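You operate a simulated robot arm through the tools that you are given. There is no shell and no other tool.

The job below is to be done with a simulated robot arm. You get a single attempt, and the scene is never put back.

## Task
Set the controls near the top of the green bench. At the end: the orange tester knob is turned to +2; the white tester switch is switched on; the pink lever is set to locked; the blue tester arm is set to down; whatever was shut is shut again. Leave all else as you found it, and nothing knocked over. The pink lever goes anticlockwise seen from above, to its stop. The blue tester arm goes to its stop.

It is judged by the outcome, as a careful person would: the job done as asked, and still so three seconds after it is handed in. It fails if anything else is knocked over, pushed out of place, dropped, spilled or broken.

## Robot
A 7-joint arm with a three-finger gripper, fixed in place. Base frame: the origin is on the floor under the middle of its stand, x ahead of it, y to its left, z up; the work surface is at about z = 850. Units: mm, degrees, N and s.
It reaches about 1342 mm from its shoulder. Its first joint turns from -166.0 to 166.0 degrees. Payload 2.69 kg.
The TCP is the grasp point between the finger pads, 30 mm short of the fingertips. In the tool frame z runs along the fingers and y along their closing line. The gripper opens to 128 mm; its body begins 117 mm behind the TCP.
Orientation is that of the tool frame in the base frame, as a unit quaternion [w, x, y, z]. With the fingers straight down and closing along the base's y, the tool's x points along the base's -x, its y along +y and its z along -z.

## Interface
- The arm moves only by the tool step_arm. Its argument "steps" is text: rows parted by semicolons, each of 7 numbers parted by spaces: the closure, from 0 (fully open) to 1 (shut), then the shift along the base's x, y, z in mm, then the turn, a rotation vector about the base's x, y, z in degrees. In form: fingers x y z rx ry rz; .... A call has 1 to 20 rows; each row is the pose to reach, as a shift and turn from the pose commanded when the call began. Rows are played at 5 a second. More than 50 mm and 8.6 degrees between two rows, or a gripper value outside its range, and nothing of the call is played. A pose out of reach is approached as far as the arm can. The call stops where the force on the tool passes 40 N (or 10 N more than at its start, if that is more) or the arm is blocked; 0.2 s more then pass. The fingers move at their own pace (about 127 mm/s each) and stop on an object; they squeeze with about 28 N. The grip force told is the motor's: it shows also when the fingers shut on nothing. Time passes only in rows, and 0.2 s behind the last, so rows that repeat a pose let the fingers close. It gives the time, the measured TCP pose, the force on the tool (base axes), the opening and the grip force at its end, in the units of the frame above (readings bear some noise), with the torque about the TCP (base axes, N m) and any sound that the robot's microphone picked up.
- Cameras (640 x 400 px; columns grow to the right, rows downward): "scene" is fixed at [48.9, 498.3, 1647.9]; the picture's right is [0.18, -0.98, 0.00], its down [-0.79, -0.15, -0.59] and it looks along [0.58, 0.11, -0.80] (base axes); focal length 314 px, centre (320, 200). "wrist" rides on the gripper at [58, 54, -131] in the tool frame; the picture's right is [-0.68, 0.74, 0.00], its down [-0.62, -0.57, -0.55] and it looks along [-0.40, -0.37, 0.84] (tool axes); focal length 234 px, centre (320, 200). There is no depth. A picture from a camera that has moved, and an enlarged one, comes with that camera's place and axes in the base frame and with its lens.
- capture(camera): a new picture of that camera. The clock stands still meanwhile.
- move_column(by): moves the trunk up (or, below 0, down) by that many mm; the arm rides with it, the base frame stays. It gives what a move gives, with no picture.
- close_up(camera, box): a new picture of the part [left, top, right, bottom] of that camera's present view, enlarged. The clock stands still meanwhile.
- job_done(): hands the job in; it is judged then, once.

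Places have to be worked out from the pictures, the camera data and where the tool is seen. Open the gripper and draw the arm clear of the work before you hand the job in, unless the task says otherwise.

The tools are called as name(argument=value, ...) on one line, values as JSON. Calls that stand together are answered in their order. step_arm: Moves the arm, as the interface text tells. Its arguments: {"type":"object","properties":{"steps":{"type":"string"}},"required":["steps"]} The other tools are called the same way: move_column (by) moves the trunk up or down; capture (camera) takes a picture; close_up (camera, box) takes an enlarged picture of a part of a camera's view; job_done () hands the job in.

At the start:

```text
t: 0.0
tcp_pos: [473.5, 522.7, 1259.7]
tcp_rot: [0.0, -0.001, 1.0, -0.001]
ft_force: [-0.3, -0.2, 0.1]
torque: [0.0, 0.02, -0.01]
opening: 127.8
grasp_force: 0.1
trunk travel left (down, up): [-225.0, 125.0]
```

scene: 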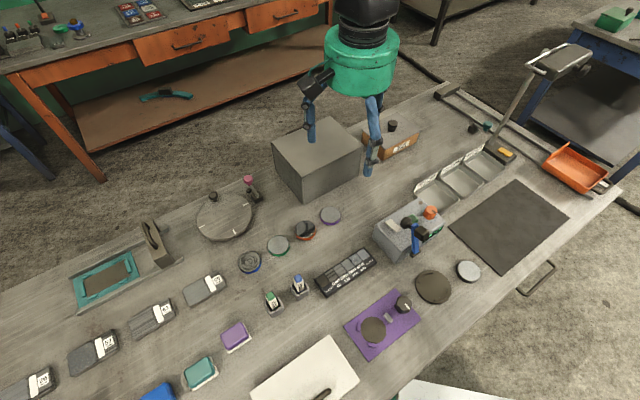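
wrist: 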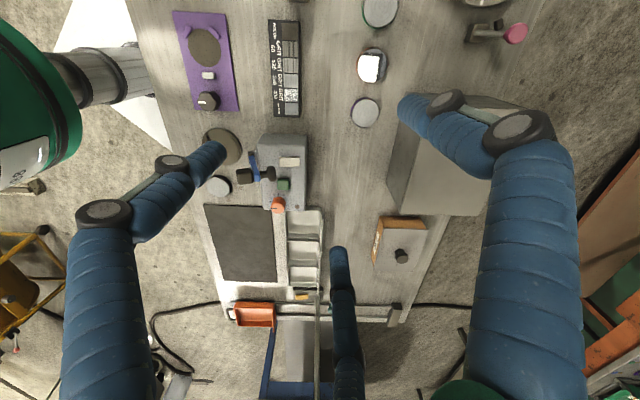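

I start by looking closer at the tester and the pink lever from both cameras.

close_up(camera="scene", box=[350, 170, 480, 280])

close_up(camera="scene", box=[180, 110, 440, 280])

close_up(camera="wrist", box=[180, 110, 340, 230])

close_up(camera="wrist", box=[380, 0, 560, 120])

```text
3.64 times, centred on (415, 225) of scene
camera zoom: at [48.9, 498.3, 1647.9], right [0.18, -0.98, 0.0], down [-0.79, -0.15, -0.59], along [0.58, 0.11, -0.8], focal length 1143 px, centre (-26, 109)
```

zoom: 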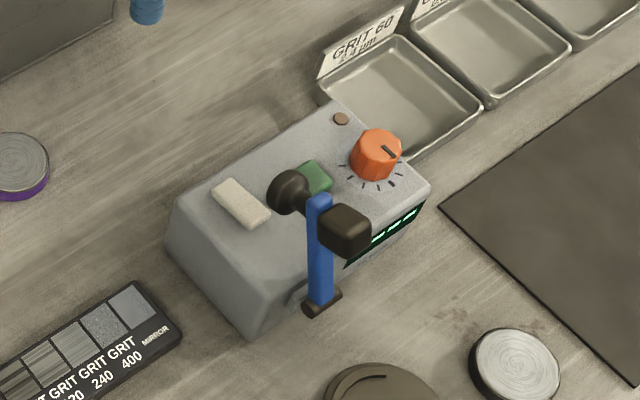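

```text
2.35 times, centred on (310, 195) of scene
camera zoom: at [48.9, 498.3, 1647.9], right [0.18, -0.98, 0.0], down [-0.79, -0.15, -0.59], along [0.58, 0.11, -0.8], focal length 740 px, centre (344, 212)
```

zoom: 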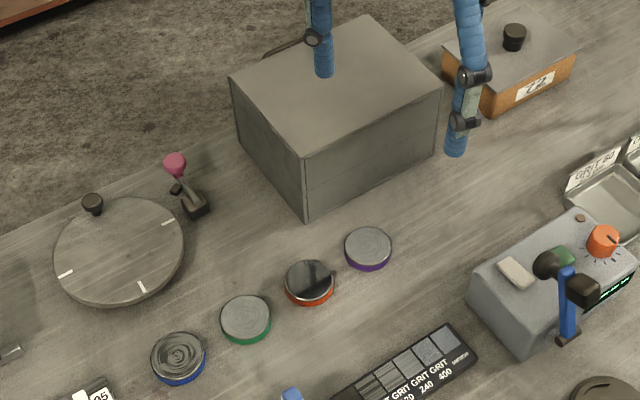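

```text
3.33 times, centred on (260, 170) of wrist
camera zoom: at [416.7, 575.0, 1392.7], right [0.68, 0.74, 0.0], down [0.62, -0.57, 0.55], along [0.4, -0.37, -0.84], focal length 781 px, centre (520, 300)
```

zoom: 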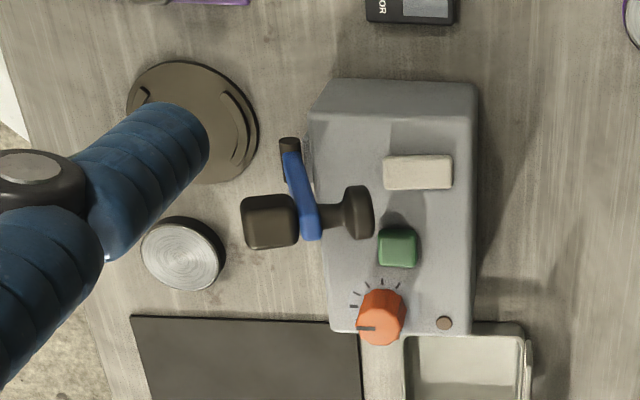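

```text
3.33 times, centred on (470, 60) of wrist
camera zoom: at [416.7, 575.0, 1392.7], right [0.68, 0.74, 0.0], down [0.62, -0.57, 0.55], along [0.4, -0.37, -0.84], focal length 781 px, centre (-180, 667)
```

zoom: 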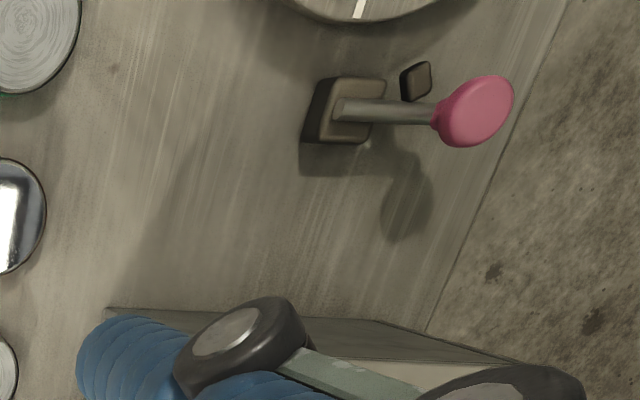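

The tester's parts triangulate to: white switch about (526, 383, 915), orange knob about (583, 284, 924), and the blue arm standing near (475, 325, 985). I move the open hand above the tester for a closer wrist view.

step_arm(steps="0 -13 -25 -32 0 0 0; 0 -26 -50 -65 0 0 0; 0 -40 -77 -97 0 0 0; 0 -53 -103 -130 0 0 0; 0 -53 -103 -130 0 0 0")

capture(camera="wrist")

capture(camera="scene")

```text
t: 1.2
tcp_pos: [421.6, 417.6, 1129.5]
tcp_rot: [0.0, 0.0, 1.0, 0.0]
ft_force: [0.1, -0.4, -1.0]
torque: [0.02, -0.02, -0.01]
opening: 127.8
grasp_force: 0.0
trunk travel left (down, up): [-225.0, 125.0]
```

```text
taken
camera wrist: at [363.4, 471.1, 1262.6], right [0.68, 0.74, 0.0], down [0.62, -0.57, 0.55], along [0.4, -0.37, -0.84], focal length 234 px, centre (320, 200)
```

wrist: 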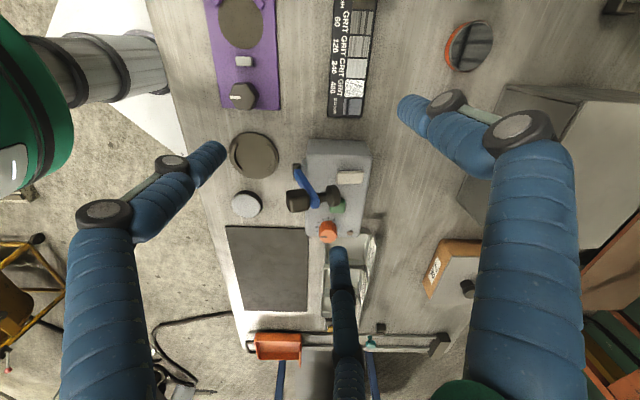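

```text
taken
```

scene: 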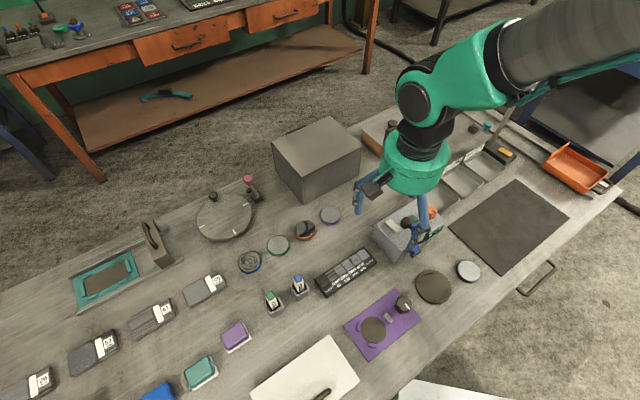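

The tester is in the middle of the wrist view; I enlarge it to read the knob scale, the switch and the arm.

close_up(camera="wrist", box=[270, 130, 390, 250])

close_up(camera="scene", box=[360, 190, 460, 270])

```text
3.33 times, centred on (330, 190) of wrist
camera zoom: at [363.4, 471.1, 1262.6], right [0.68, 0.74, 0.0], down [0.62, -0.57, 0.55], along [0.4, -0.37, -0.84], focal length 781 px, centre (287, 233)
```

zoom: 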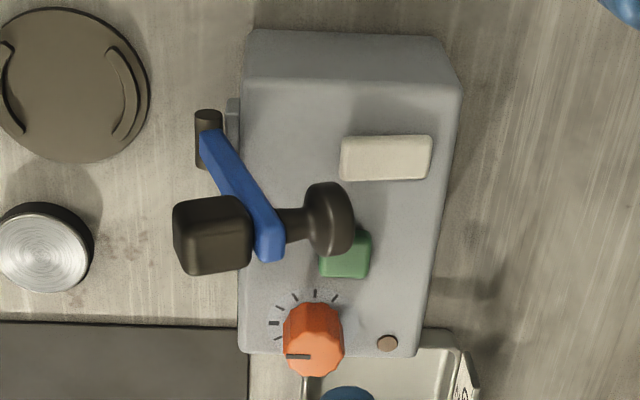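

```text
5.00 times, centred on (410, 230) of scene
camera zoom: at [48.9, 498.3, 1647.9], right [0.18, -0.98, 0.0], down [-0.79, -0.15, -0.59], along [0.58, 0.11, -0.8], focal length 1572 px, centre (-130, 50)
```

zoom: 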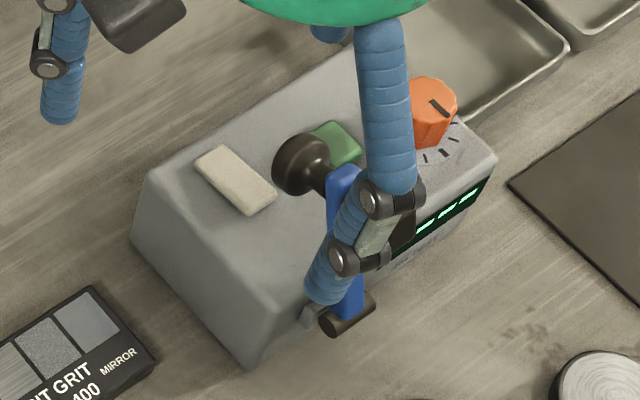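

The tester sits turned 45°, with its front facing the robot's right. I zoom tightly on the knob scale, the arm hinge and the pink lever.

close_up(camera="wrist", box=[305, 205, 353, 249])

close_up(camera="scene", box=[424, 200, 456, 230])

close_up(camera="scene", box=[230, 160, 280, 210])

close_up(camera="wrist", box=[280, 150, 350, 215])

```text
9.09 times, centred on (329, 227) of wrist
camera zoom: at [363.4, 471.1, 1262.6], right [0.68, 0.74, 0.0], down [0.62, -0.57, 0.55], along [0.4, -0.37, -0.84], focal length 2129 px, centre (238, -46)
```

zoom: 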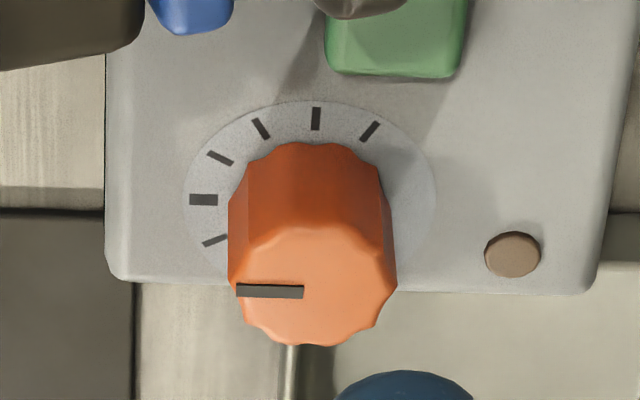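

```text
13.33 times, centred on (440, 215) of scene
camera zoom: at [48.9, 498.3, 1647.9], right [0.18, -0.98, 0.0], down [-0.79, -0.15, -0.59], along [0.58, 0.11, -0.8], focal length 4192 px, centre (-1280, 0)
```

zoom: 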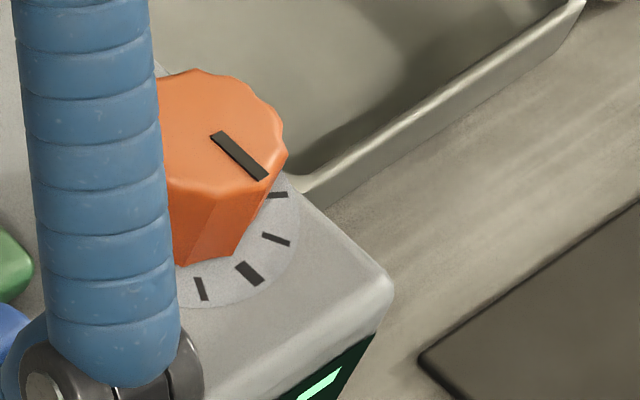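

```text
8.00 times, centred on (255, 185) of scene
camera zoom: at [48.9, 498.3, 1647.9], right [0.18, -0.98, 0.0], down [-0.79, -0.15, -0.59], along [0.58, 0.11, -0.8], focal length 2515 px, centre (840, 320)
```

zoom: 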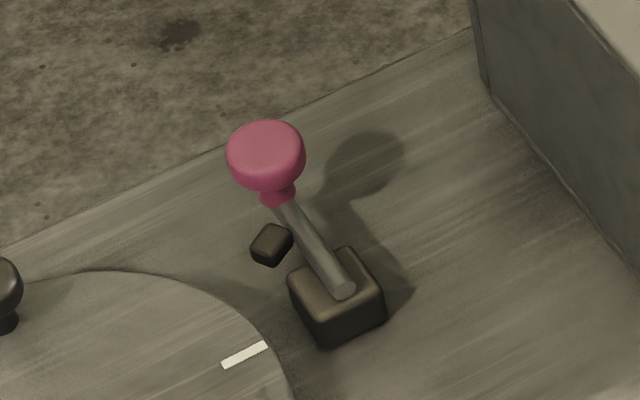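

```text
6.15 times, centred on (315, 182) of wrist
camera zoom: at [363.4, 471.1, 1262.6], right [0.68, 0.74, 0.0], down [0.62, -0.57, 0.55], along [0.4, -0.37, -0.84], focal length 1441 px, centre (351, 308)
```

zoom: 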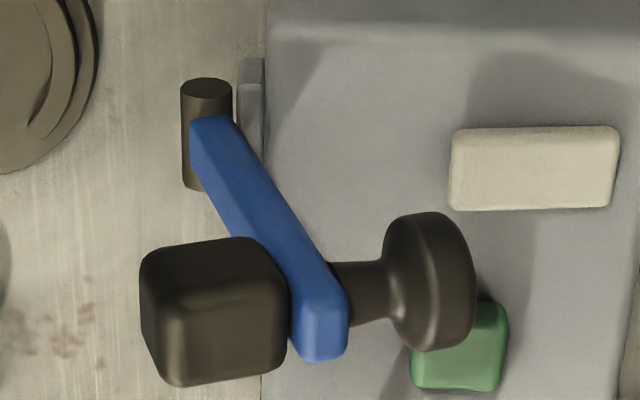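

The knob pointer sits on the bold tick (0), with ticks about 30° apart, and the blue arm's hinge rod runs parallel to the tester front, so the arm swings toward or away from the tester. I zoom on the white switch, the display and the rest of the dial.

close_up(camera="wrist", box=[333, 165, 369, 189])

close_up(camera="scene", box=[392, 212, 424, 240])

close_up(camera="scene", box=[430, 215, 470, 245])

close_up(camera="wrist", box=[300, 190, 372, 250])

```text
16.00 times, centred on (351, 177) of wrist
camera zoom: at [363.4, 471.1, 1262.6], right [0.68, 0.74, 0.0], down [0.62, -0.57, 0.55], along [0.4, -0.37, -0.84], focal length 3747 px, centre (-176, 568)
```

zoom: 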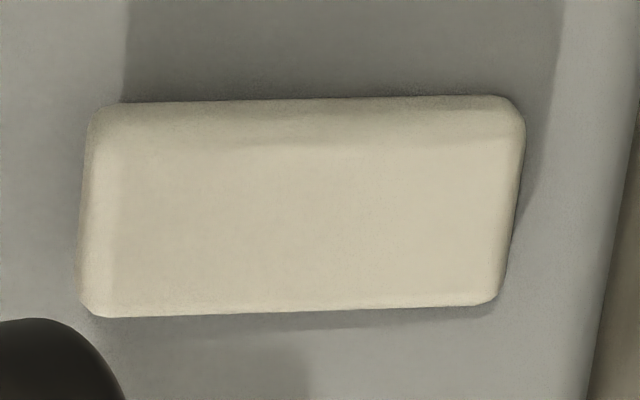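

```text
14.29 times, centred on (408, 226) of scene
camera zoom: at [48.9, 498.3, 1647.9], right [0.18, -0.98, 0.0], down [-0.79, -0.15, -0.59], along [0.58, 0.11, -0.8], focal length 4491 px, centre (-937, -171)
```

zoom: 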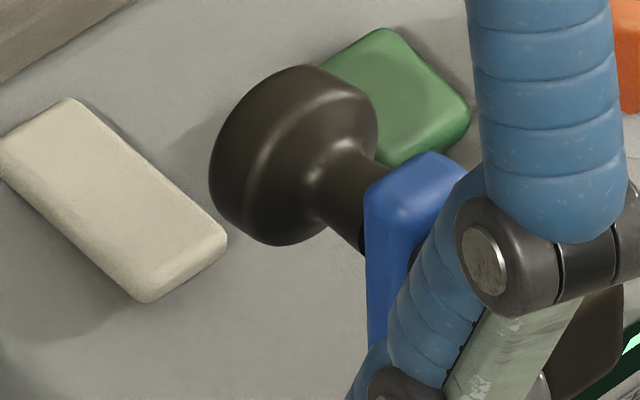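

```text
13.33 times, centred on (450, 230) of scene
camera zoom: at [48.9, 498.3, 1647.9], right [0.18, -0.98, 0.0], down [-0.79, -0.15, -0.59], along [0.58, 0.11, -0.8], focal length 4192 px, centre (-1413, -200)
```

zoom: 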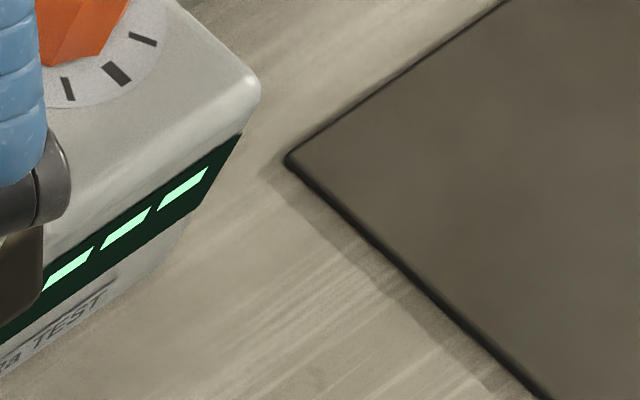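

```text
6.67 times, centred on (336, 220) of wrist
camera zoom: at [363.4, 471.1, 1262.6], right [0.68, 0.74, 0.0], down [0.62, -0.57, 0.55], along [0.4, -0.37, -0.84], focal length 1561 px, centre (213, 67)
```

zoom: 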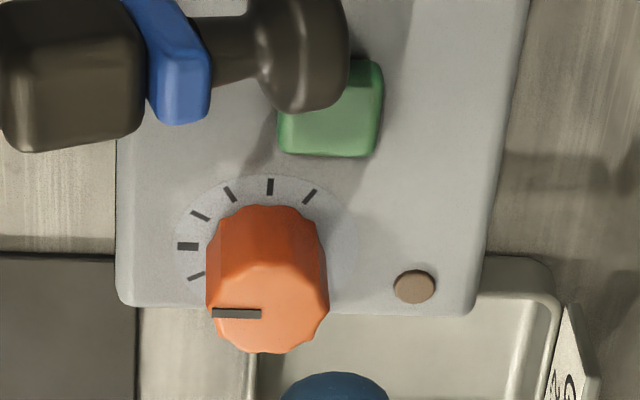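

The front carries a display and a "TEST" label I can't read from here. I turn the hand 90° about vertical and shift it so the wrist camera looks at the tester from its front.

step_arm(steps="0 1 -14 -2 0 0 7.5; 0 2 -28 -4 0 0 15; 0 3 -42 -6 0 0 22.5; 0 4 -56 -9 0 0 30; 0 5 -70 -11 0 0 37.5; 0 6 -84 -13 0 0 45; 0 7 -98 -15 0 0 52.5; 0 8 -112 -18 0 0 60; 0 9 -126 -20 0 0 67.5; 0 10 -140 -22 0 0 75; 0 11 -154 -25 0 0 82.5; 0 12 -167 -27 0 0 90; 0 12 -167 -27 0 0 90")

capture(camera="wrist")

```text
t: 4.0
tcp_pos: [434.5, 250.6, 1103.6]
tcp_rot: [0.0, 0.707, -0.707, 0.001]
ft_force: [0.4, -0.1, 0.9]
torque: [0.01, 0.01, -0.01]
opening: 128.3
grasp_force: 0.0
trunk travel left (down, up): [-225.0, 125.0]
```

```text
taken
camera wrist: at [381.0, 191.8, 1235.5], right [-0.74, 0.68, 0.0], down [0.56, 0.62, 0.55], along [0.37, 0.4, -0.84], focal length 234 px, centre (320, 200)
```

wrist: 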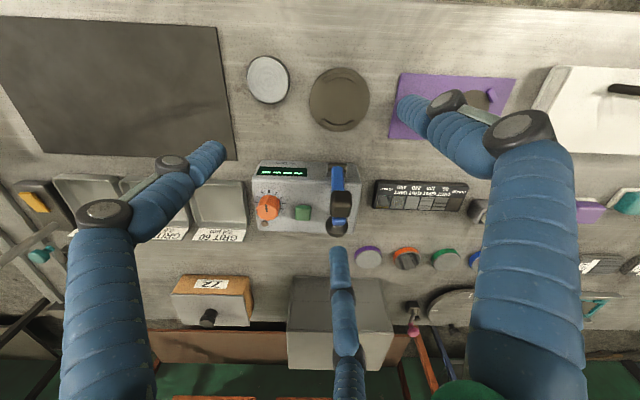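

From the front the arm hinge and display are visible. I enlarge this view, and then tilt the hand for a lower look.

close_up(camera="wrist", box=[240, 150, 370, 250])

step_arm(steps="0 -5 -4 -12 5.1 -4.8 0; 0 -10 -8 -25 10.2 -9.5 0; 0 -15 -12 -37 15.3 -14.3 0; 0 -20 -16 -50 20.4 -19 0; 0 -24 -20 -60 21.9 -20.4 0; 0 -24 -20 -60 21.9 -20.4 0")

capture(camera="wrist")

```text
4.00 times, centred on (305, 200) of wrist
camera zoom: at [381.0, 191.8, 1235.5], right [-0.74, 0.68, 0.0], down [0.56, 0.62, 0.55], along [0.37, 0.4, -0.84], focal length 937 px, centre (380, 200)
```

zoom: 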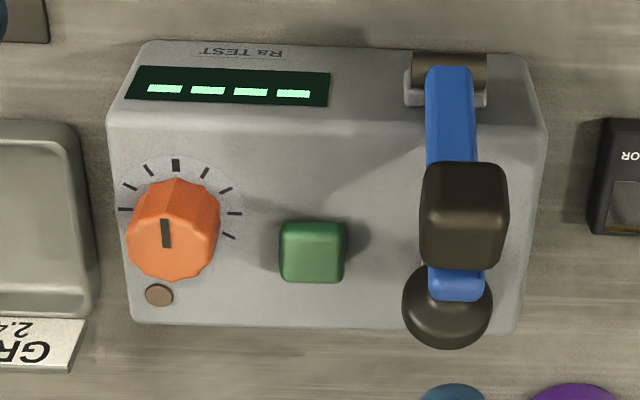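

```text
t: 5.4
tcp_pos: [409.7, 230.9, 1043.9]
tcp_rot: [0.258, -0.683, 0.683, 0.01]
ft_force: [-0.6, 0.9, -0.1]
torque: [-0.02, 0.0, -0.02]
opening: 128.0
grasp_force: 0.2
trunk travel left (down, up): [-225.0, 125.0]
```

```text
taken
camera wrist: at [318.7, 132.4, 1117.7], right [-0.74, 0.68, 0.0], down [0.3, 0.33, 0.89], along [0.61, 0.66, -0.45], focal length 234 px, centre (320, 200)
```

wrist: 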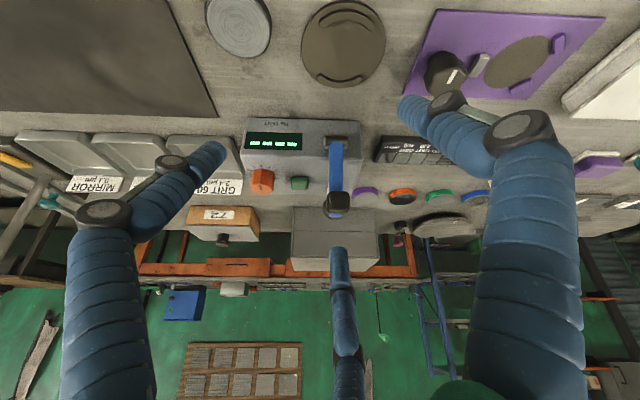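

close_up(camera="wrist", box=[235, 110, 370, 225])

close_up(camera="wrist", box=[240, 155, 290, 200])

close_up(camera="wrist", box=[315, 125, 365, 220])

close_up(camera="scene", box=[360, 180, 460, 270])

```text
3.48 times, centred on (302, 168) of wrist
camera zoom: at [318.7, 132.4, 1117.7], right [-0.74, 0.68, 0.0], down [0.3, 0.33, 0.89], along [0.61, 0.66, -0.45], focal length 814 px, centre (381, 313)
```

zoom: 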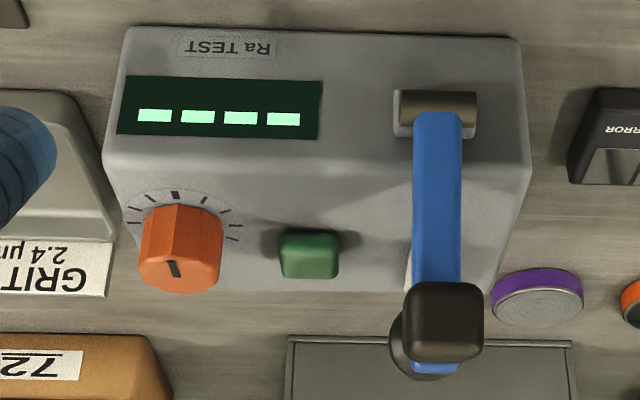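

```text
8.89 times, centred on (265, 178) of wrist
camera zoom: at [318.7, 132.4, 1117.7], right [-0.74, 0.68, 0.0], down [0.3, 0.33, 0.89], along [0.61, 0.66, -0.45], focal length 2082 px, centre (809, 400)
```

zoom: 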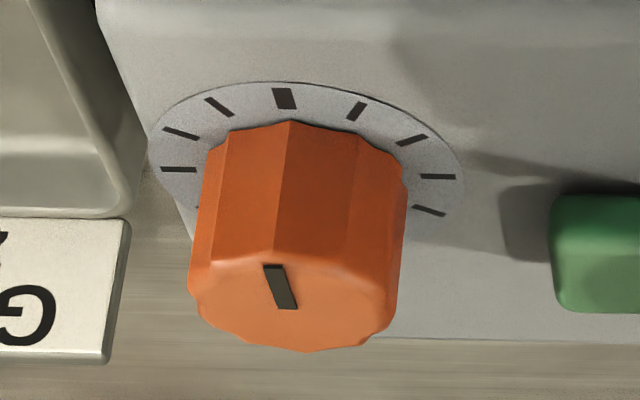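

```text
4.21 times, centred on (340, 172) of wrist
camera zoom: at [318.7, 132.4, 1117.7], right [-0.74, 0.68, 0.0], down [0.3, 0.33, 0.89], along [0.61, 0.66, -0.45], focal length 986 px, centre (236, 316)
```

zoom: 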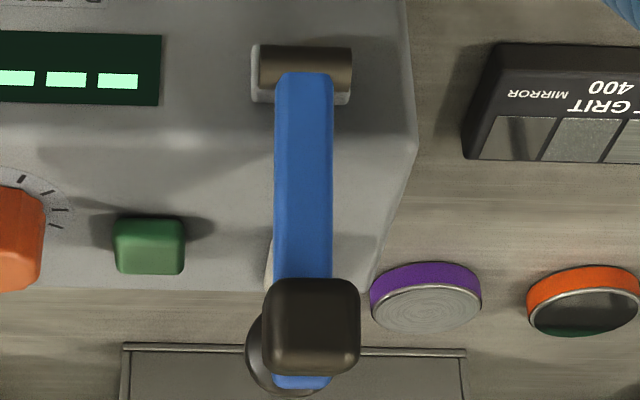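

```text
4.44 times, centred on (410, 225) of scene
camera zoom: at [48.9, 498.3, 1647.9], right [0.18, -0.98, 0.0], down [-0.79, -0.15, -0.59], along [0.58, 0.11, -0.8], focal length 1397 px, centre (-80, 89)
```

zoom: 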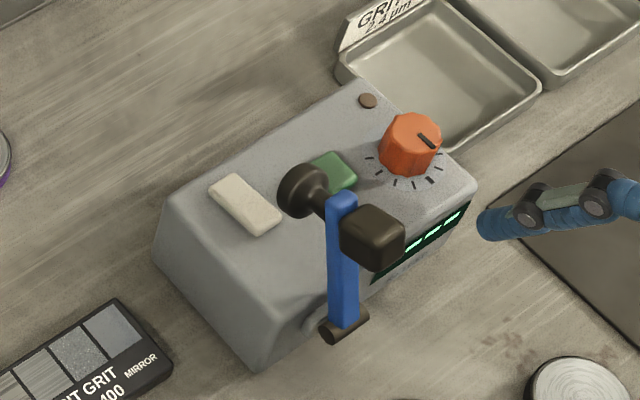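

The knob and dial are clear: nine ticks, bold one at front, symmetric ±4. Next I swing the camera round to the tester's left end to see whether the white switch is a tilted rocker.

step_arm(steps="0 -10 0 30 0 0 -7.5; 0 -20 0 60 0 0 -15; 0 -30 20 80 0 0 -22.5; 0 -30 40 80 0 0 -30; 0 -30 60 80 0 0 -37.5; 0 -30 80 80 0 0 -45; 0 -30 105 80 0 0 -52.5; 0 -30 130 80 0 0 -60; 0 -25 155 80 0 0 -67.5; 0 -15 180 80 0 0 -75; 0 0 205 60 0 0 -82.5; 0 11 225 30 0 0 -90; 0 11 236 0 0 0 -90; 0 11 236 -40 0 0 -90; 0 11 236 -40 0 0 -90")

capture(camera="wrist")

```text
t: 8.6
tcp_pos: [422.0, 469.8, 1004.3]
tcp_rot: [0.189, 0.0, 0.966, -0.176]
ft_force: [0.0, 0.3, 0.1]
torque: [-0.04, 0.0, -0.01]
opening: 127.8
grasp_force: 0.1
trunk travel left (down, up): [-225.0, 125.0]
```

```text
taken
camera wrist: at [323.4, 559.0, 1078.5], right [0.68, 0.74, 0.0], down [0.33, -0.3, 0.89], along [0.66, -0.61, -0.45], focal length 234 px, centre (320, 200)
```

wrist: 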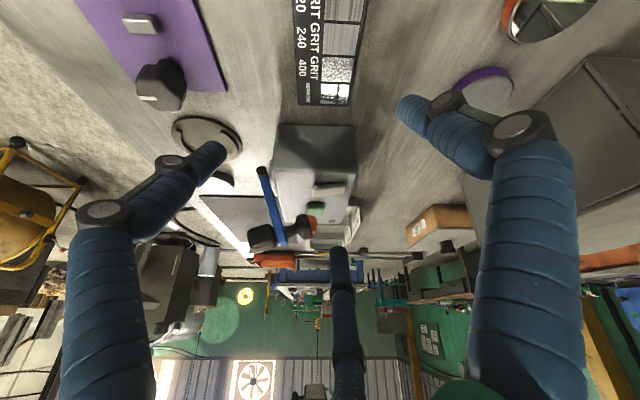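

The view now looks along the tester's length; I enlarge the switch and the arm in side view.

close_up(camera="wrist", box=[235, 115, 370, 260])

close_up(camera="wrist", box=[295, 170, 355, 220])

```text
2.76 times, centred on (302, 188) of wrist
camera zoom: at [323.4, 559.0, 1078.5], right [0.68, 0.74, 0.0], down [0.33, -0.3, 0.89], along [0.66, -0.61, -0.45], focal length 646 px, centre (368, 234)
```

zoom: 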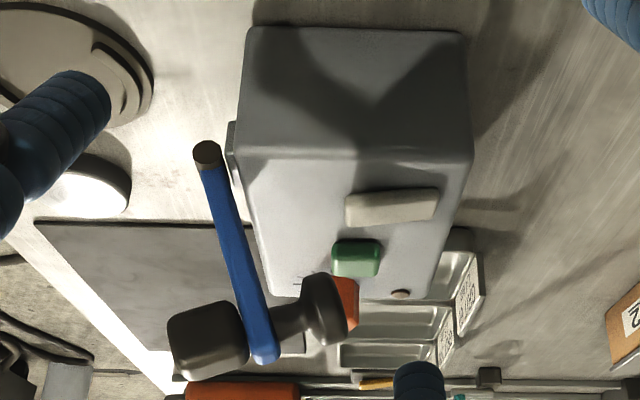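

```text
8.00 times, centred on (325, 195) of wrist
camera zoom: at [323.4, 559.0, 1078.5], right [0.68, 0.74, 0.0], down [0.33, -0.3, 0.89], along [0.66, -0.61, -0.45], focal length 1873 px, centre (280, 240)
```

zoom: 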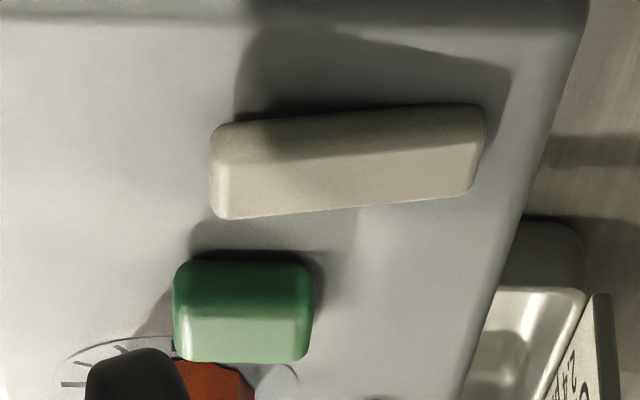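

The side view shows the white rocker's front end raised and its back end down, and the blue arm leaning about 18° past vertical over the tester, with its black block on the outer side. I look at the dark disc in front of the tester, where the block would come down if the arm swings outward.

close_up(camera="scene", box=[390, 255, 490, 320])

close_up(camera="wrist", box=[150, 80, 300, 260])

close_up(camera="scene", box=[340, 195, 470, 285])

```text
6.15 times, centred on (440, 288) of scene
camera zoom: at [48.9, 498.3, 1647.9], right [0.18, -0.98, 0.0], down [-0.79, -0.15, -0.59], along [0.58, 0.11, -0.8], focal length 1935 px, centre (-418, -338)
```

zoom: 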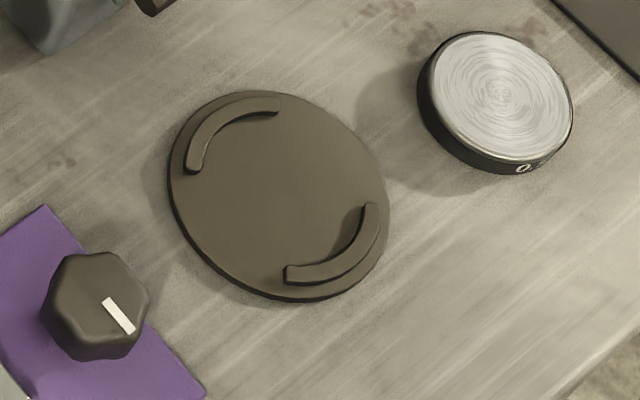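

```text
2.22 times, centred on (225, 170) of wrist
camera zoom: at [323.4, 559.0, 1078.5], right [0.68, 0.74, 0.0], down [0.33, -0.3, 0.89], along [0.66, -0.61, -0.45], focal length 520 px, centre (531, 267)
```

zoom: 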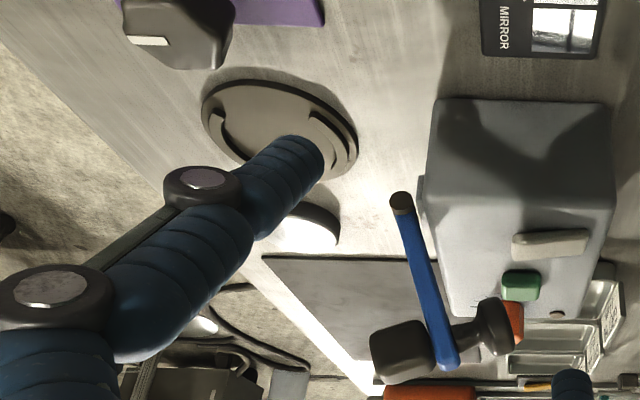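

```text
4.44 times, centred on (405, 240) of scene
camera zoom: at [48.9, 498.3, 1647.9], right [0.18, -0.98, 0.0], down [-0.79, -0.15, -0.59], along [0.58, 0.11, -0.8], focal length 1397 px, centre (-58, 22)
```

zoom: 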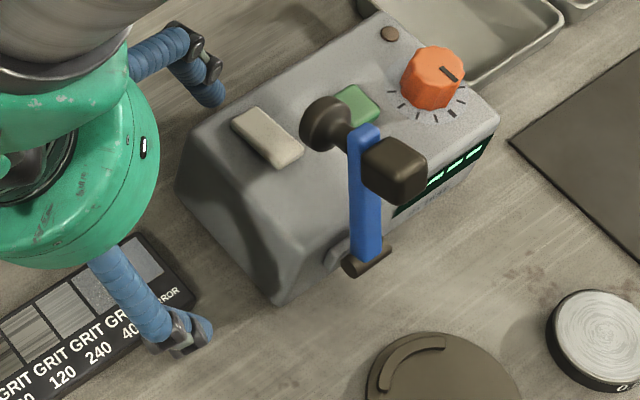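

The dark disc is a round nest with two ridges, right where the arm's head would land, so "down" should be outward onto it; a gentle push will tell. I straighten and raise the hand, and shut the fingers so I can see how thick the closed fingers are.

step_arm(steps="0 0 0 40 5 5.4 0; 0 10 -5 80 10 10.7 0; 0.5 20 -10 100 15 16 0; 1 30 -15 100 20 21.4 0; 1 30 -15 100 20.4 21.9 0; 1 30 -15 100 20.4 21.9 0; 1 30 -15 100 20.4 21.9 0")

capture(camera="wrist")

capture(camera="scene")

```text
t: 10.2
tcp_pos: [436.5, 461.3, 1093.8]
tcp_rot: [0.074, 0.0, 0.995, -0.069]
ft_force: [-0.4, 0.3, -0.6]
torque: [-0.01, -0.01, -0.06]
opening: 2.0
grasp_force: 28.2
out of reach, approached as far as the arm can: row 3, 4, 5, 6, 7
trunk travel left (down, up): [-225.0, 125.0]
```

```text
taken
camera wrist: at [359.5, 530.6, 1206.2], right [0.68, 0.74, 0.0], down [0.52, -0.48, 0.71], along [0.52, -0.48, -0.71], focal length 234 px, centre (320, 200)
```

wrist: 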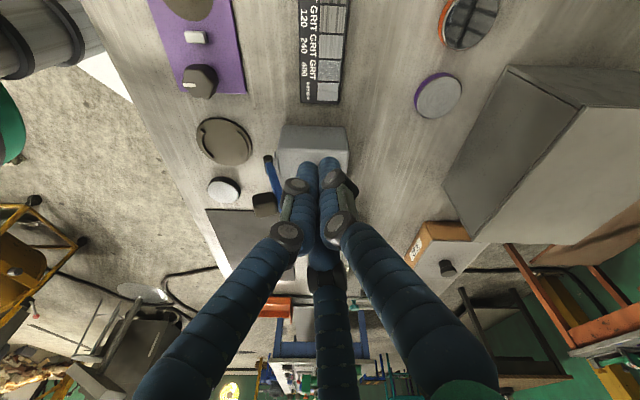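

```text
taken
```

scene: 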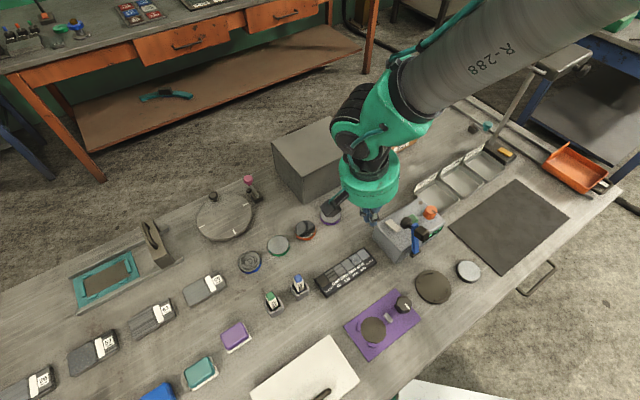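

The fingers shut fine, but the arm stopped short with about 12° of tilt left. I try a small further move toward vertical from here to see if it is a passing limit.

step_arm(steps="1 10 -10 0 2 2.1 0; 1 20 -20 0 4 4.3 0; 1 30 -30 0 6 6.4 0; 1 40 -40 0 7.9 8.5 0; 1 40 -40 0 7.9 8.5 0")

```text
t: 11.4
tcp_pos: [440.7, 456.1, 1092.3]
tcp_rot: [0.065, 0.0, 0.996, -0.06]
ft_force: [0.7, 0.0, 1.0]
torque: [-0.02, 0.01, 0.0]
opening: 2.2
grasp_force: 27.6
out of reach, approached as far as the arm can: row 1, 2, 3, 4, 5
trunk travel left (down, up): [-225.0, 125.0]
```

Still limited here. A wrist joint is probably near its stop, so I try yawing back the way I came while keeping the position.

step_arm(steps="1 0 0 0 0 0 7.5; 1 0 0 0 0 0 15; 1 0 0 0 0 0 22.5; 1 0 0 0 0 0 30; 1 0 0 0 0 0 30")

capture(camera="scene")

```text
t: 12.6
tcp_pos: [442.2, 456.0, 1093.4]
tcp_rot: [0.079, -0.258, 0.962, -0.041]
ft_force: [-0.2, 0.6, -0.5]
torque: [-0.02, 0.03, 0.01]
opening: 1.9
grasp_force: 28.2
trunk travel left (down, up): [-225.0, 125.0]
```

```text
taken
```

scene: 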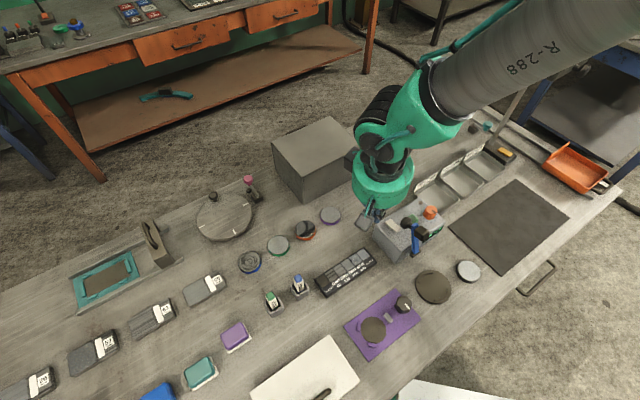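

Yaw is free and the command base follows the achieved pose. Now I remove the last 10° of tilt at this new yaw.

step_arm(steps="1 5 0 5 1.1 5 0; 1 10 0 10 2.2 9.9 0; 1 10 0 10 2.2 9.9 0")

```text
t: 13.4
tcp_pos: [441.3, 455.7, 1093.3]
tcp_rot: [0.079, -0.257, 0.962, -0.04]
ft_force: [0.1, 1.0, -0.4]
torque: [-0.02, -0.02, 0.01]
opening: 2.1
grasp_force: 27.8
out of reach, approached as far as the arm can: row 1, 2, 3
trunk travel left (down, up): [-225.0, 125.0]
```

Untilting is still refused here, so I raise the hand straight up and test again, since a straight-down pose worked at z 1130 before.

step_arm(steps="1 -5 -10 15 0 0 0; 1 -10 -20 30 0 0 0; 1 -15 -30 45 0 0 0; 1 -20 -38 60 0 0 0; 1 -20 -38 60 0 0 0")

step_arm(steps="1 0 0 0 1.1 5 0; 1 0 0 0 2.2 9.9 0; 1 0 0 0 2.2 9.9 0")

```text
t: 14.6
tcp_pos: [421.4, 418.5, 1152.5]
tcp_rot: [0.079, -0.258, 0.962, -0.042]
ft_force: [0.6, -0.5, 0.1]
torque: [0.02, -0.01, 0.0]
opening: 2.2
grasp_force: 27.9
trunk travel left (down, up): [-225.0, 125.0]
```

```text
t: 15.4
tcp_pos: [422.1, 417.5, 1152.6]
tcp_rot: [0.079, -0.257, 0.962, -0.042]
ft_force: [-0.2, -0.6, 0.5]
torque: [0.02, 0.03, 0.01]
opening: 2.0
grasp_force: 27.7
out of reach, approached as far as the arm can: row 1, 2, 3
trunk travel left (down, up): [-225.0, 125.0]
```

Only the untilt is refused, so one wrist joint sits at its limit at this yaw. I yaw further back to the +90° orientation, where straight-down worked, and straighten there.

step_arm(steps="1 0 -15 0 0 0 7.5; 1 0 -30 0 0 0 15; 1 0 -45 0 0 0 22.5; 1 0 -60 0 0 0 30; 1 0 -80 0 0 0 37.5; 1 0 -100 0 0 0 45; 1 0 -120 0 0 0 52.5; 1 0 -140 0 0 0 60; 1 0 -140 0 0 0 60")

capture(camera="scene")

```text
t: 17.4
tcp_pos: [154.9, 396.1, 1150.3]
tcp_rot: [0.094, -0.664, 0.742, -0.008]
ft_force: [-0.1, 0.7, 0.2]
torque: [-0.17, 0.0, -0.04]
opening: 2.2
grasp_force: 28.1
out of reach, approached as far as the arm can: row 2, 3, 4, 5, 6, 7, 8, 9
trunk travel left (down, up): [-225.0, 125.0]
```

```text
taken
```

scene: 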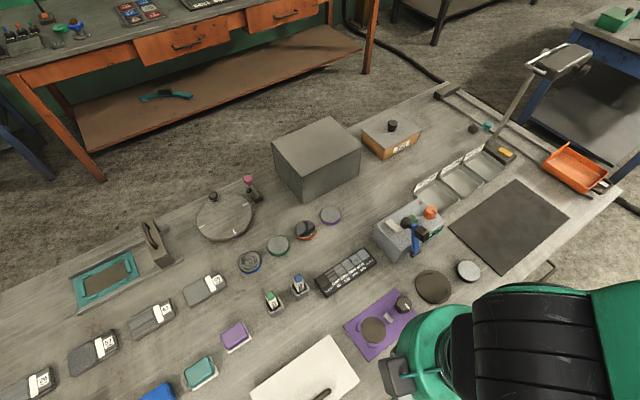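

The solver took the hand far back to (155, 396, 1150), well clear of everything on the bench. I bring it forward in small steps while straightening the tool, watching for the limit.

step_arm(steps="1 15 0 10 -1.5 2 0; 1 30 0 20 -3 4 0; 1 45 0 30 -4.5 6 0; 1 60 0 40 -6.5 8.6 0; 1 60 0 40 -6.5 8.6 0")

capture(camera="scene")

```text
t: 18.6
tcp_pos: [154.3, 395.1, 1151.6]
tcp_rot: [0.094, -0.665, 0.741, -0.007]
ft_force: [0.2, 0.0, 0.3]
torque: [-0.01, 0.03, 0.0]
opening: 2.1
grasp_force: 27.6
out of reach, approached as far as the arm can: row 1, 2, 3, 4, 5
trunk travel left (down, up): [-225.0, 125.0]
```

```text
taken
```

scene: 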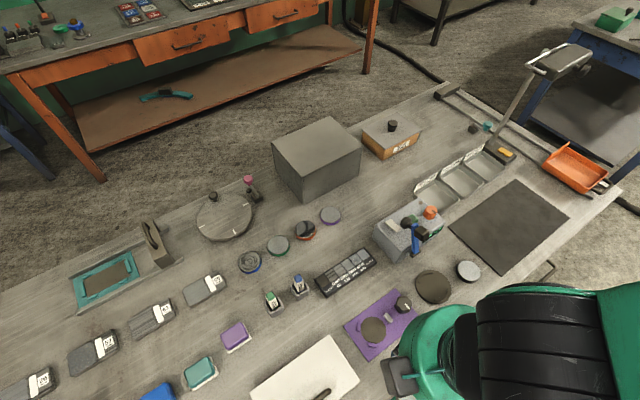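

It is stuck in this posture. I probe with a plain translation up and forward, without any turn, to find a free direction.

step_arm(steps="1 10 0 0 0 0 0; 1 20 0 0 0 0 0")

step_arm(steps="1 0 0 10 0 0 0; 1 0 0 20 0 0 0")

step_arm(steps="1 0 0 0 0 0 -5; 1 0 0 0 0 0 -10")

```text
t: 19.2
tcp_pos: [158.1, 400.0, 1150.6]
tcp_rot: [0.095, -0.662, 0.743, -0.008]
ft_force: [-0.5, 0.3, -0.2]
torque: [-0.05, 0.0, 0.0]
opening: 2.3
grasp_force: 28.3
out of reach, approached as far as the arm can: row 1, 2
trunk travel left (down, up): [-225.0, 125.0]
```

```text
t: 19.8
tcp_pos: [153.4, 393.1, 1160.1]
tcp_rot: [0.096, -0.664, 0.741, -0.009]
ft_force: [-0.3, -0.1, 0.8]
torque: [0.06, -0.01, -0.02]
opening: 2.4
grasp_force: 28.0
out of reach, approached as far as the arm can: row 1, 2
trunk travel left (down, up): [-225.0, 125.0]
```

```text
t: 20.4
tcp_pos: [154.8, 393.3, 1159.7]
tcp_rot: [0.093, -0.597, 0.797, -0.015]
ft_force: [-0.4, -0.2, 0.0]
torque: [0.03, 0.0, 0.03]
opening: 2.1
grasp_force: 28.0
trunk travel left (down, up): [-225.0, 125.0]
```

Turning back (−yaw) is free, so the yaw joint was the one at its end. I turn back further and check that forward motion is free again.

step_arm(steps="1 0 0 0 0 0 -7; 1 10 0 5 0 0 -14; 1 25 0 10 0 0 -21; 1 40 0 15 0 0 -28; 1 40 0 15 0 0 -28")

capture(camera="scene")

```text
t: 21.6
tcp_pos: [195.7, 392.3, 1174.9]
tcp_rot: [0.087, -0.386, 0.917, -0.038]
ft_force: [0.5, 0.4, 1.2]
torque: [0.01, 0.0, 0.01]
opening: 2.2
grasp_force: 28.2
trunk travel left (down, up): [-225.0, 125.0]
```

```text
taken
```

scene: 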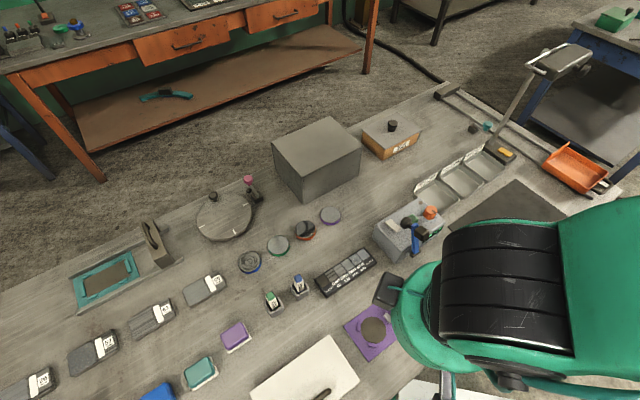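

Free again. I continue: straighten the tilt here and move forward and up.

step_arm(steps="1 10 0 10 0 2.7 0; 1 20 0 20 0 5.4 0; 1 35 0 30 0 8.1 0; 1 50 0 40 0 10.8 0; 1 50 0 40 0 10.8 0")

```text
t: 22.8
tcp_pos: [238.0, 415.9, 1187.0]
tcp_rot: [0.075, -0.388, 0.917, -0.051]
ft_force: [1.1, -1.2, 0.5]
torque: [0.05, 0.1, 0.0]
opening: 2.1
grasp_force: 27.5
out of reach, approached as far as the arm can: row 1, 2, 3, 4, 5
trunk travel left (down, up): [-225.0, 125.0]
```

Part of the untilt happened before the same joint ran out. Since negative yaw frees it, I turn well past zero to about −30° here before straightening.

step_arm(steps="1 0 0 0 0 0 -8; 1 0 0 0 0 0 -16; 1 0 0 0 0 0 -24; 1 0 0 0 0 0 -32; 1 0 0 0 0 0 -40; 1 0 0 0 0 0 -48; 1 0 0 0 0 0 -56; 1 0 0 0 0 0 -64; 1 0 0 0 0 0 -72; 1 0 0 0 0 0 -76; 1 0 0 0 0 0 -76")

capture(camera="scene")

```text
t: 25.2
tcp_pos: [256.4, 402.2, 1159.3]
tcp_rot: [0.092, 0.254, 0.96, -0.079]
ft_force: [1.0, -0.4, -0.7]
torque: [-0.01, -0.01, 0.01]
opening: 2.3
grasp_force: 28.0
out of reach, approached as far as the arm can: row 2, 3, 4, 5, 6, 7, 8, 9, 10, 11
trunk travel left (down, up): [-225.0, 125.0]
```

```text
taken
```

scene: 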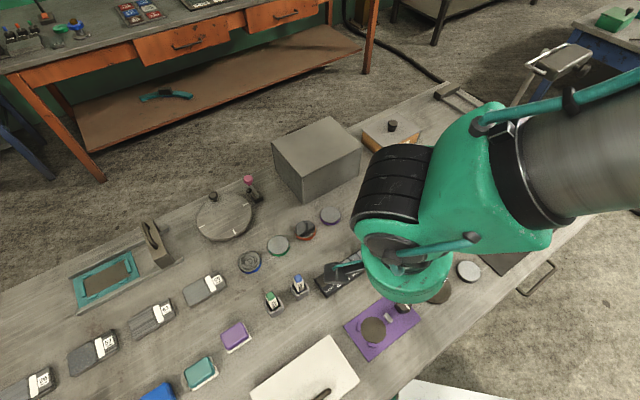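

The tilt wandered instead, so a different joint is now limiting. I try unfolding the arm by a pure translation outward and upward, away from its base and above everything.

step_arm(steps="1 20 15 20 0 0 0; 1 40 30 40 0 0 0; 1 60 45 60 0 0 0; 1 80 60 80 0 0 0; 1 100 75 100 0 0 0; 1 120 90 110 0 0 0; 1 120 90 110 0 0 0")

capture(camera="scene")

```text
t: 26.8
tcp_pos: [377.6, 487.7, 1266.2]
tcp_rot: [0.106, 0.251, 0.959, -0.08]
ft_force: [0.7, 0.4, 0.3]
torque: [-0.04, 0.02, -0.03]
opening: 2.2
grasp_force: 28.1
out of reach, approached as far as the arm can: row 2, 3, 4, 5, 6, 7
trunk travel left (down, up): [-225.0, 125.0]
```

```text
taken
```

scene: 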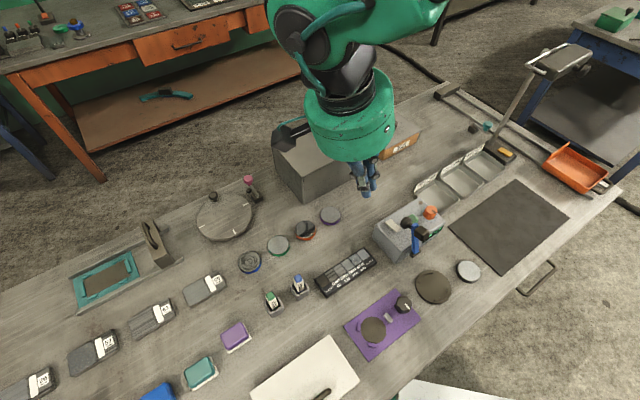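

Most of that move worked. I keep unfolding outward a bit more, then test straightening there.

step_arm(steps="1 25 15 10 0 0 0; 1 50 30 15 0 0 0; 1 75 45 20 0 0 0; 1 100 60 20 0 0 0; 1 125 75 20 0 0 0; 1 125 75 20 0 0 0")

step_arm(steps="1 0 0 0 3 2 0; 1 0 0 0 6 4 0; 1 0 0 0 9 6 0; 1 0 0 0 9 6 0")

```text
t: 28.2
tcp_pos: [502.5, 561.4, 1284.0]
tcp_rot: [0.108, 0.251, 0.958, -0.083]
ft_force: [-0.4, 0.1, 0.1]
torque: [0.0, 0.01, 0.01]
opening: 2.2
grasp_force: 27.8
out of reach, approached as far as the arm can: row 1, 2, 3, 4, 5, 6
trunk travel left (down, up): [-225.0, 125.0]
```

```text
t: 29.2
tcp_pos: [502.0, 560.8, 1282.6]
tcp_rot: [0.108, 0.251, 0.958, -0.084]
ft_force: [0.0, -0.4, 0.8]
torque: [0.01, 0.03, 0.01]
opening: 2.2
grasp_force: 27.6
out of reach, approached as far as the arm can: row 1, 2, 3, 4
trunk travel left (down, up): [-225.0, 125.0]
```

The tilt toward +x cannot be taken out in this wrist posture: the forearm roll joint wound up during my tilted 90° swing. I undo that swing in reverse: go back to yaw 0, tilt out to 30° as before, then yaw +90°.

step_arm(steps="1 -10 -12 -15 0 0 6; 1 -20 -24 -30 0 0 12; 1 -30 -36 -45 0 0 18; 1 -40 -48 -60 0 0 24; 1 -50 -60 -75 0 0 30; 1 -50 -60 -75 0 0 30")

step_arm(steps="1 0 0 0 -4.5 -2.2 0; 1 0 0 0 -9 -4.4 0; 1 0 0 0 -13.6 -6.6 0; 1 0 0 0 -13.6 -6.6 0")

```text
t: 30.6
tcp_pos: [452.4, 500.7, 1208.8]
tcp_rot: [0.126, -0.007, 0.991, -0.052]
ft_force: [-0.3, -0.3, 0.3]
torque: [0.04, 0.0, 0.01]
opening: 2.3
grasp_force: 27.7
trunk travel left (down, up): [-225.0, 125.0]
```

```text
t: 31.6
tcp_pos: [451.4, 499.5, 1208.6]
tcp_rot: [0.181, -0.017, 0.969, -0.169]
ft_force: [-1.3, 0.3, -0.4]
torque: [-0.08, -0.01, -0.01]
opening: 1.9
grasp_force: 28.3
trunk travel left (down, up): [-225.0, 125.0]
```

That is back at the tilted side-view orientation. Now I yaw +90° with the tilt held, retracing the earlier path at a safe height.

step_arm(steps="1 -20 -15 -30 0 0 7.5; 1 -40 -30 -60 0 0 15; 1 -55 -50 -85 0 0 22.5; 1 -65 -75 -85 0 0 30; 1 -71 -100 -85 0 0 37.5; 1 -71 -125 -85 0 0 45; 1 -71 -150 -85 0 0 52.5; 1 -71 -175 -85 0 0 60; 1 -71 -200 -85 0 0 67.5; 1 -60 -225 -85 0 0 75; 1 -50 -250 -85 0 0 82.5; 1 -41 -268 -85 0 0 90; 1 -41 -268 -85 0 0 90")

capture(camera="scene")

```text
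t: 34.4
tcp_pos: [412.5, 232.8, 1121.8]
tcp_rot: [-0.248, 0.696, -0.674, -0.008]
ft_force: [0.9, -0.3, -0.7]
torque: [0.01, 0.05, 0.01]
opening: 1.9
grasp_force: 27.5
trunk travel left (down, up): [-225.0, 125.0]
```

```text
taken
```

scene: 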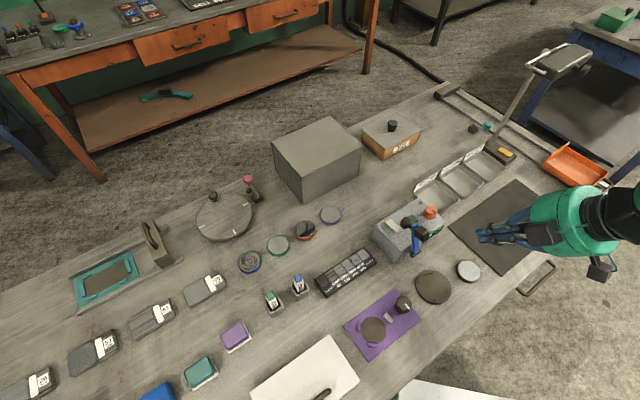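

The reverse swing worked. Now I take out the 29° tilt at this yaw.

step_arm(steps="1 0 0 10 -5.3 4.8 0; 1 5 5 15 -10.6 9.6 0; 1 10 10 20 -15.9 14.5 0; 1 15 15 20 -21.2 19.3 0; 1 15 15 20 -21.2 19.3 0")

```text
t: 35.6
tcp_pos: [427.4, 247.5, 1142.7]
tcp_rot: [0.001, 0.72, -0.694, -0.001]
ft_force: [0.5, -0.6, 0.0]
torque: [-0.08, 0.04, -0.03]
opening: 2.0
grasp_force: 28.5
trunk travel left (down, up): [-225.0, 125.0]
```

The tool is straight down again. I move over the tester at height while yawing back to the start orientation, keeping the tool vertical from now on.

step_arm(steps="1 10 12 0 0 0 -7.5; 1 20 24 0 0 0 -15; 1 30 36 0 0 0 -22.5; 1 40 48 0 0 0 -30; 1 50 60 0 0 0 -37.5; 1 60 72 0 0 0 -45; 1 70 84 0 0 0 -52.5; 1 80 96 0 0 0 -60; 1 90 110 0 0 0 -67.5; 1 100 125 0 0 0 -75; 1 115 140 0 0 0 -82.5; 1 130 160 0 0 0 -90; 1 130 160 0 0 0 -92")

capture(camera="wrist")

capture(camera="scene")

```text
t: 38.4
tcp_pos: [558.9, 408.1, 1141.7]
tcp_rot: [0.001, 0.002, 1.0, 0.0]
ft_force: [1.3, -0.6, -0.1]
torque: [-0.03, 0.04, 0.01]
opening: 2.2
grasp_force: 28.1
trunk travel left (down, up): [-225.0, 125.0]
```

```text
taken
camera wrist: at [499.5, 460.6, 1274.4], right [0.68, 0.74, 0.0], down [0.61, -0.57, 0.55], along [0.41, -0.37, -0.84], focal length 234 px, centre (320, 200)
```

wrist: 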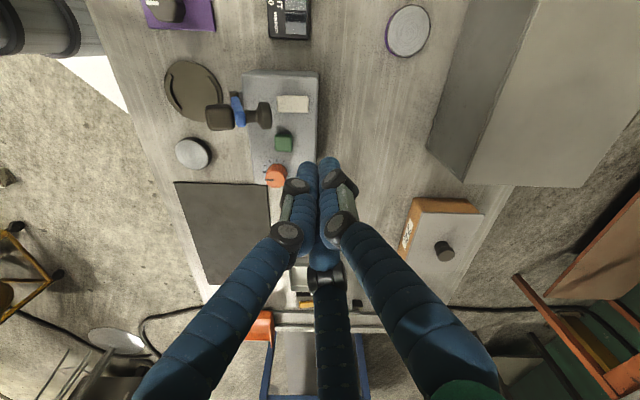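

```text
taken
```

scene: 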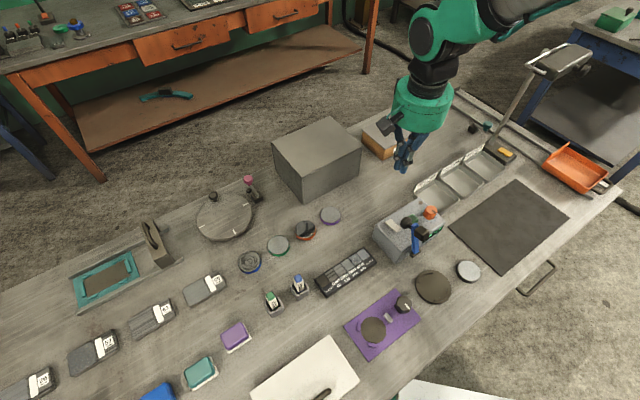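

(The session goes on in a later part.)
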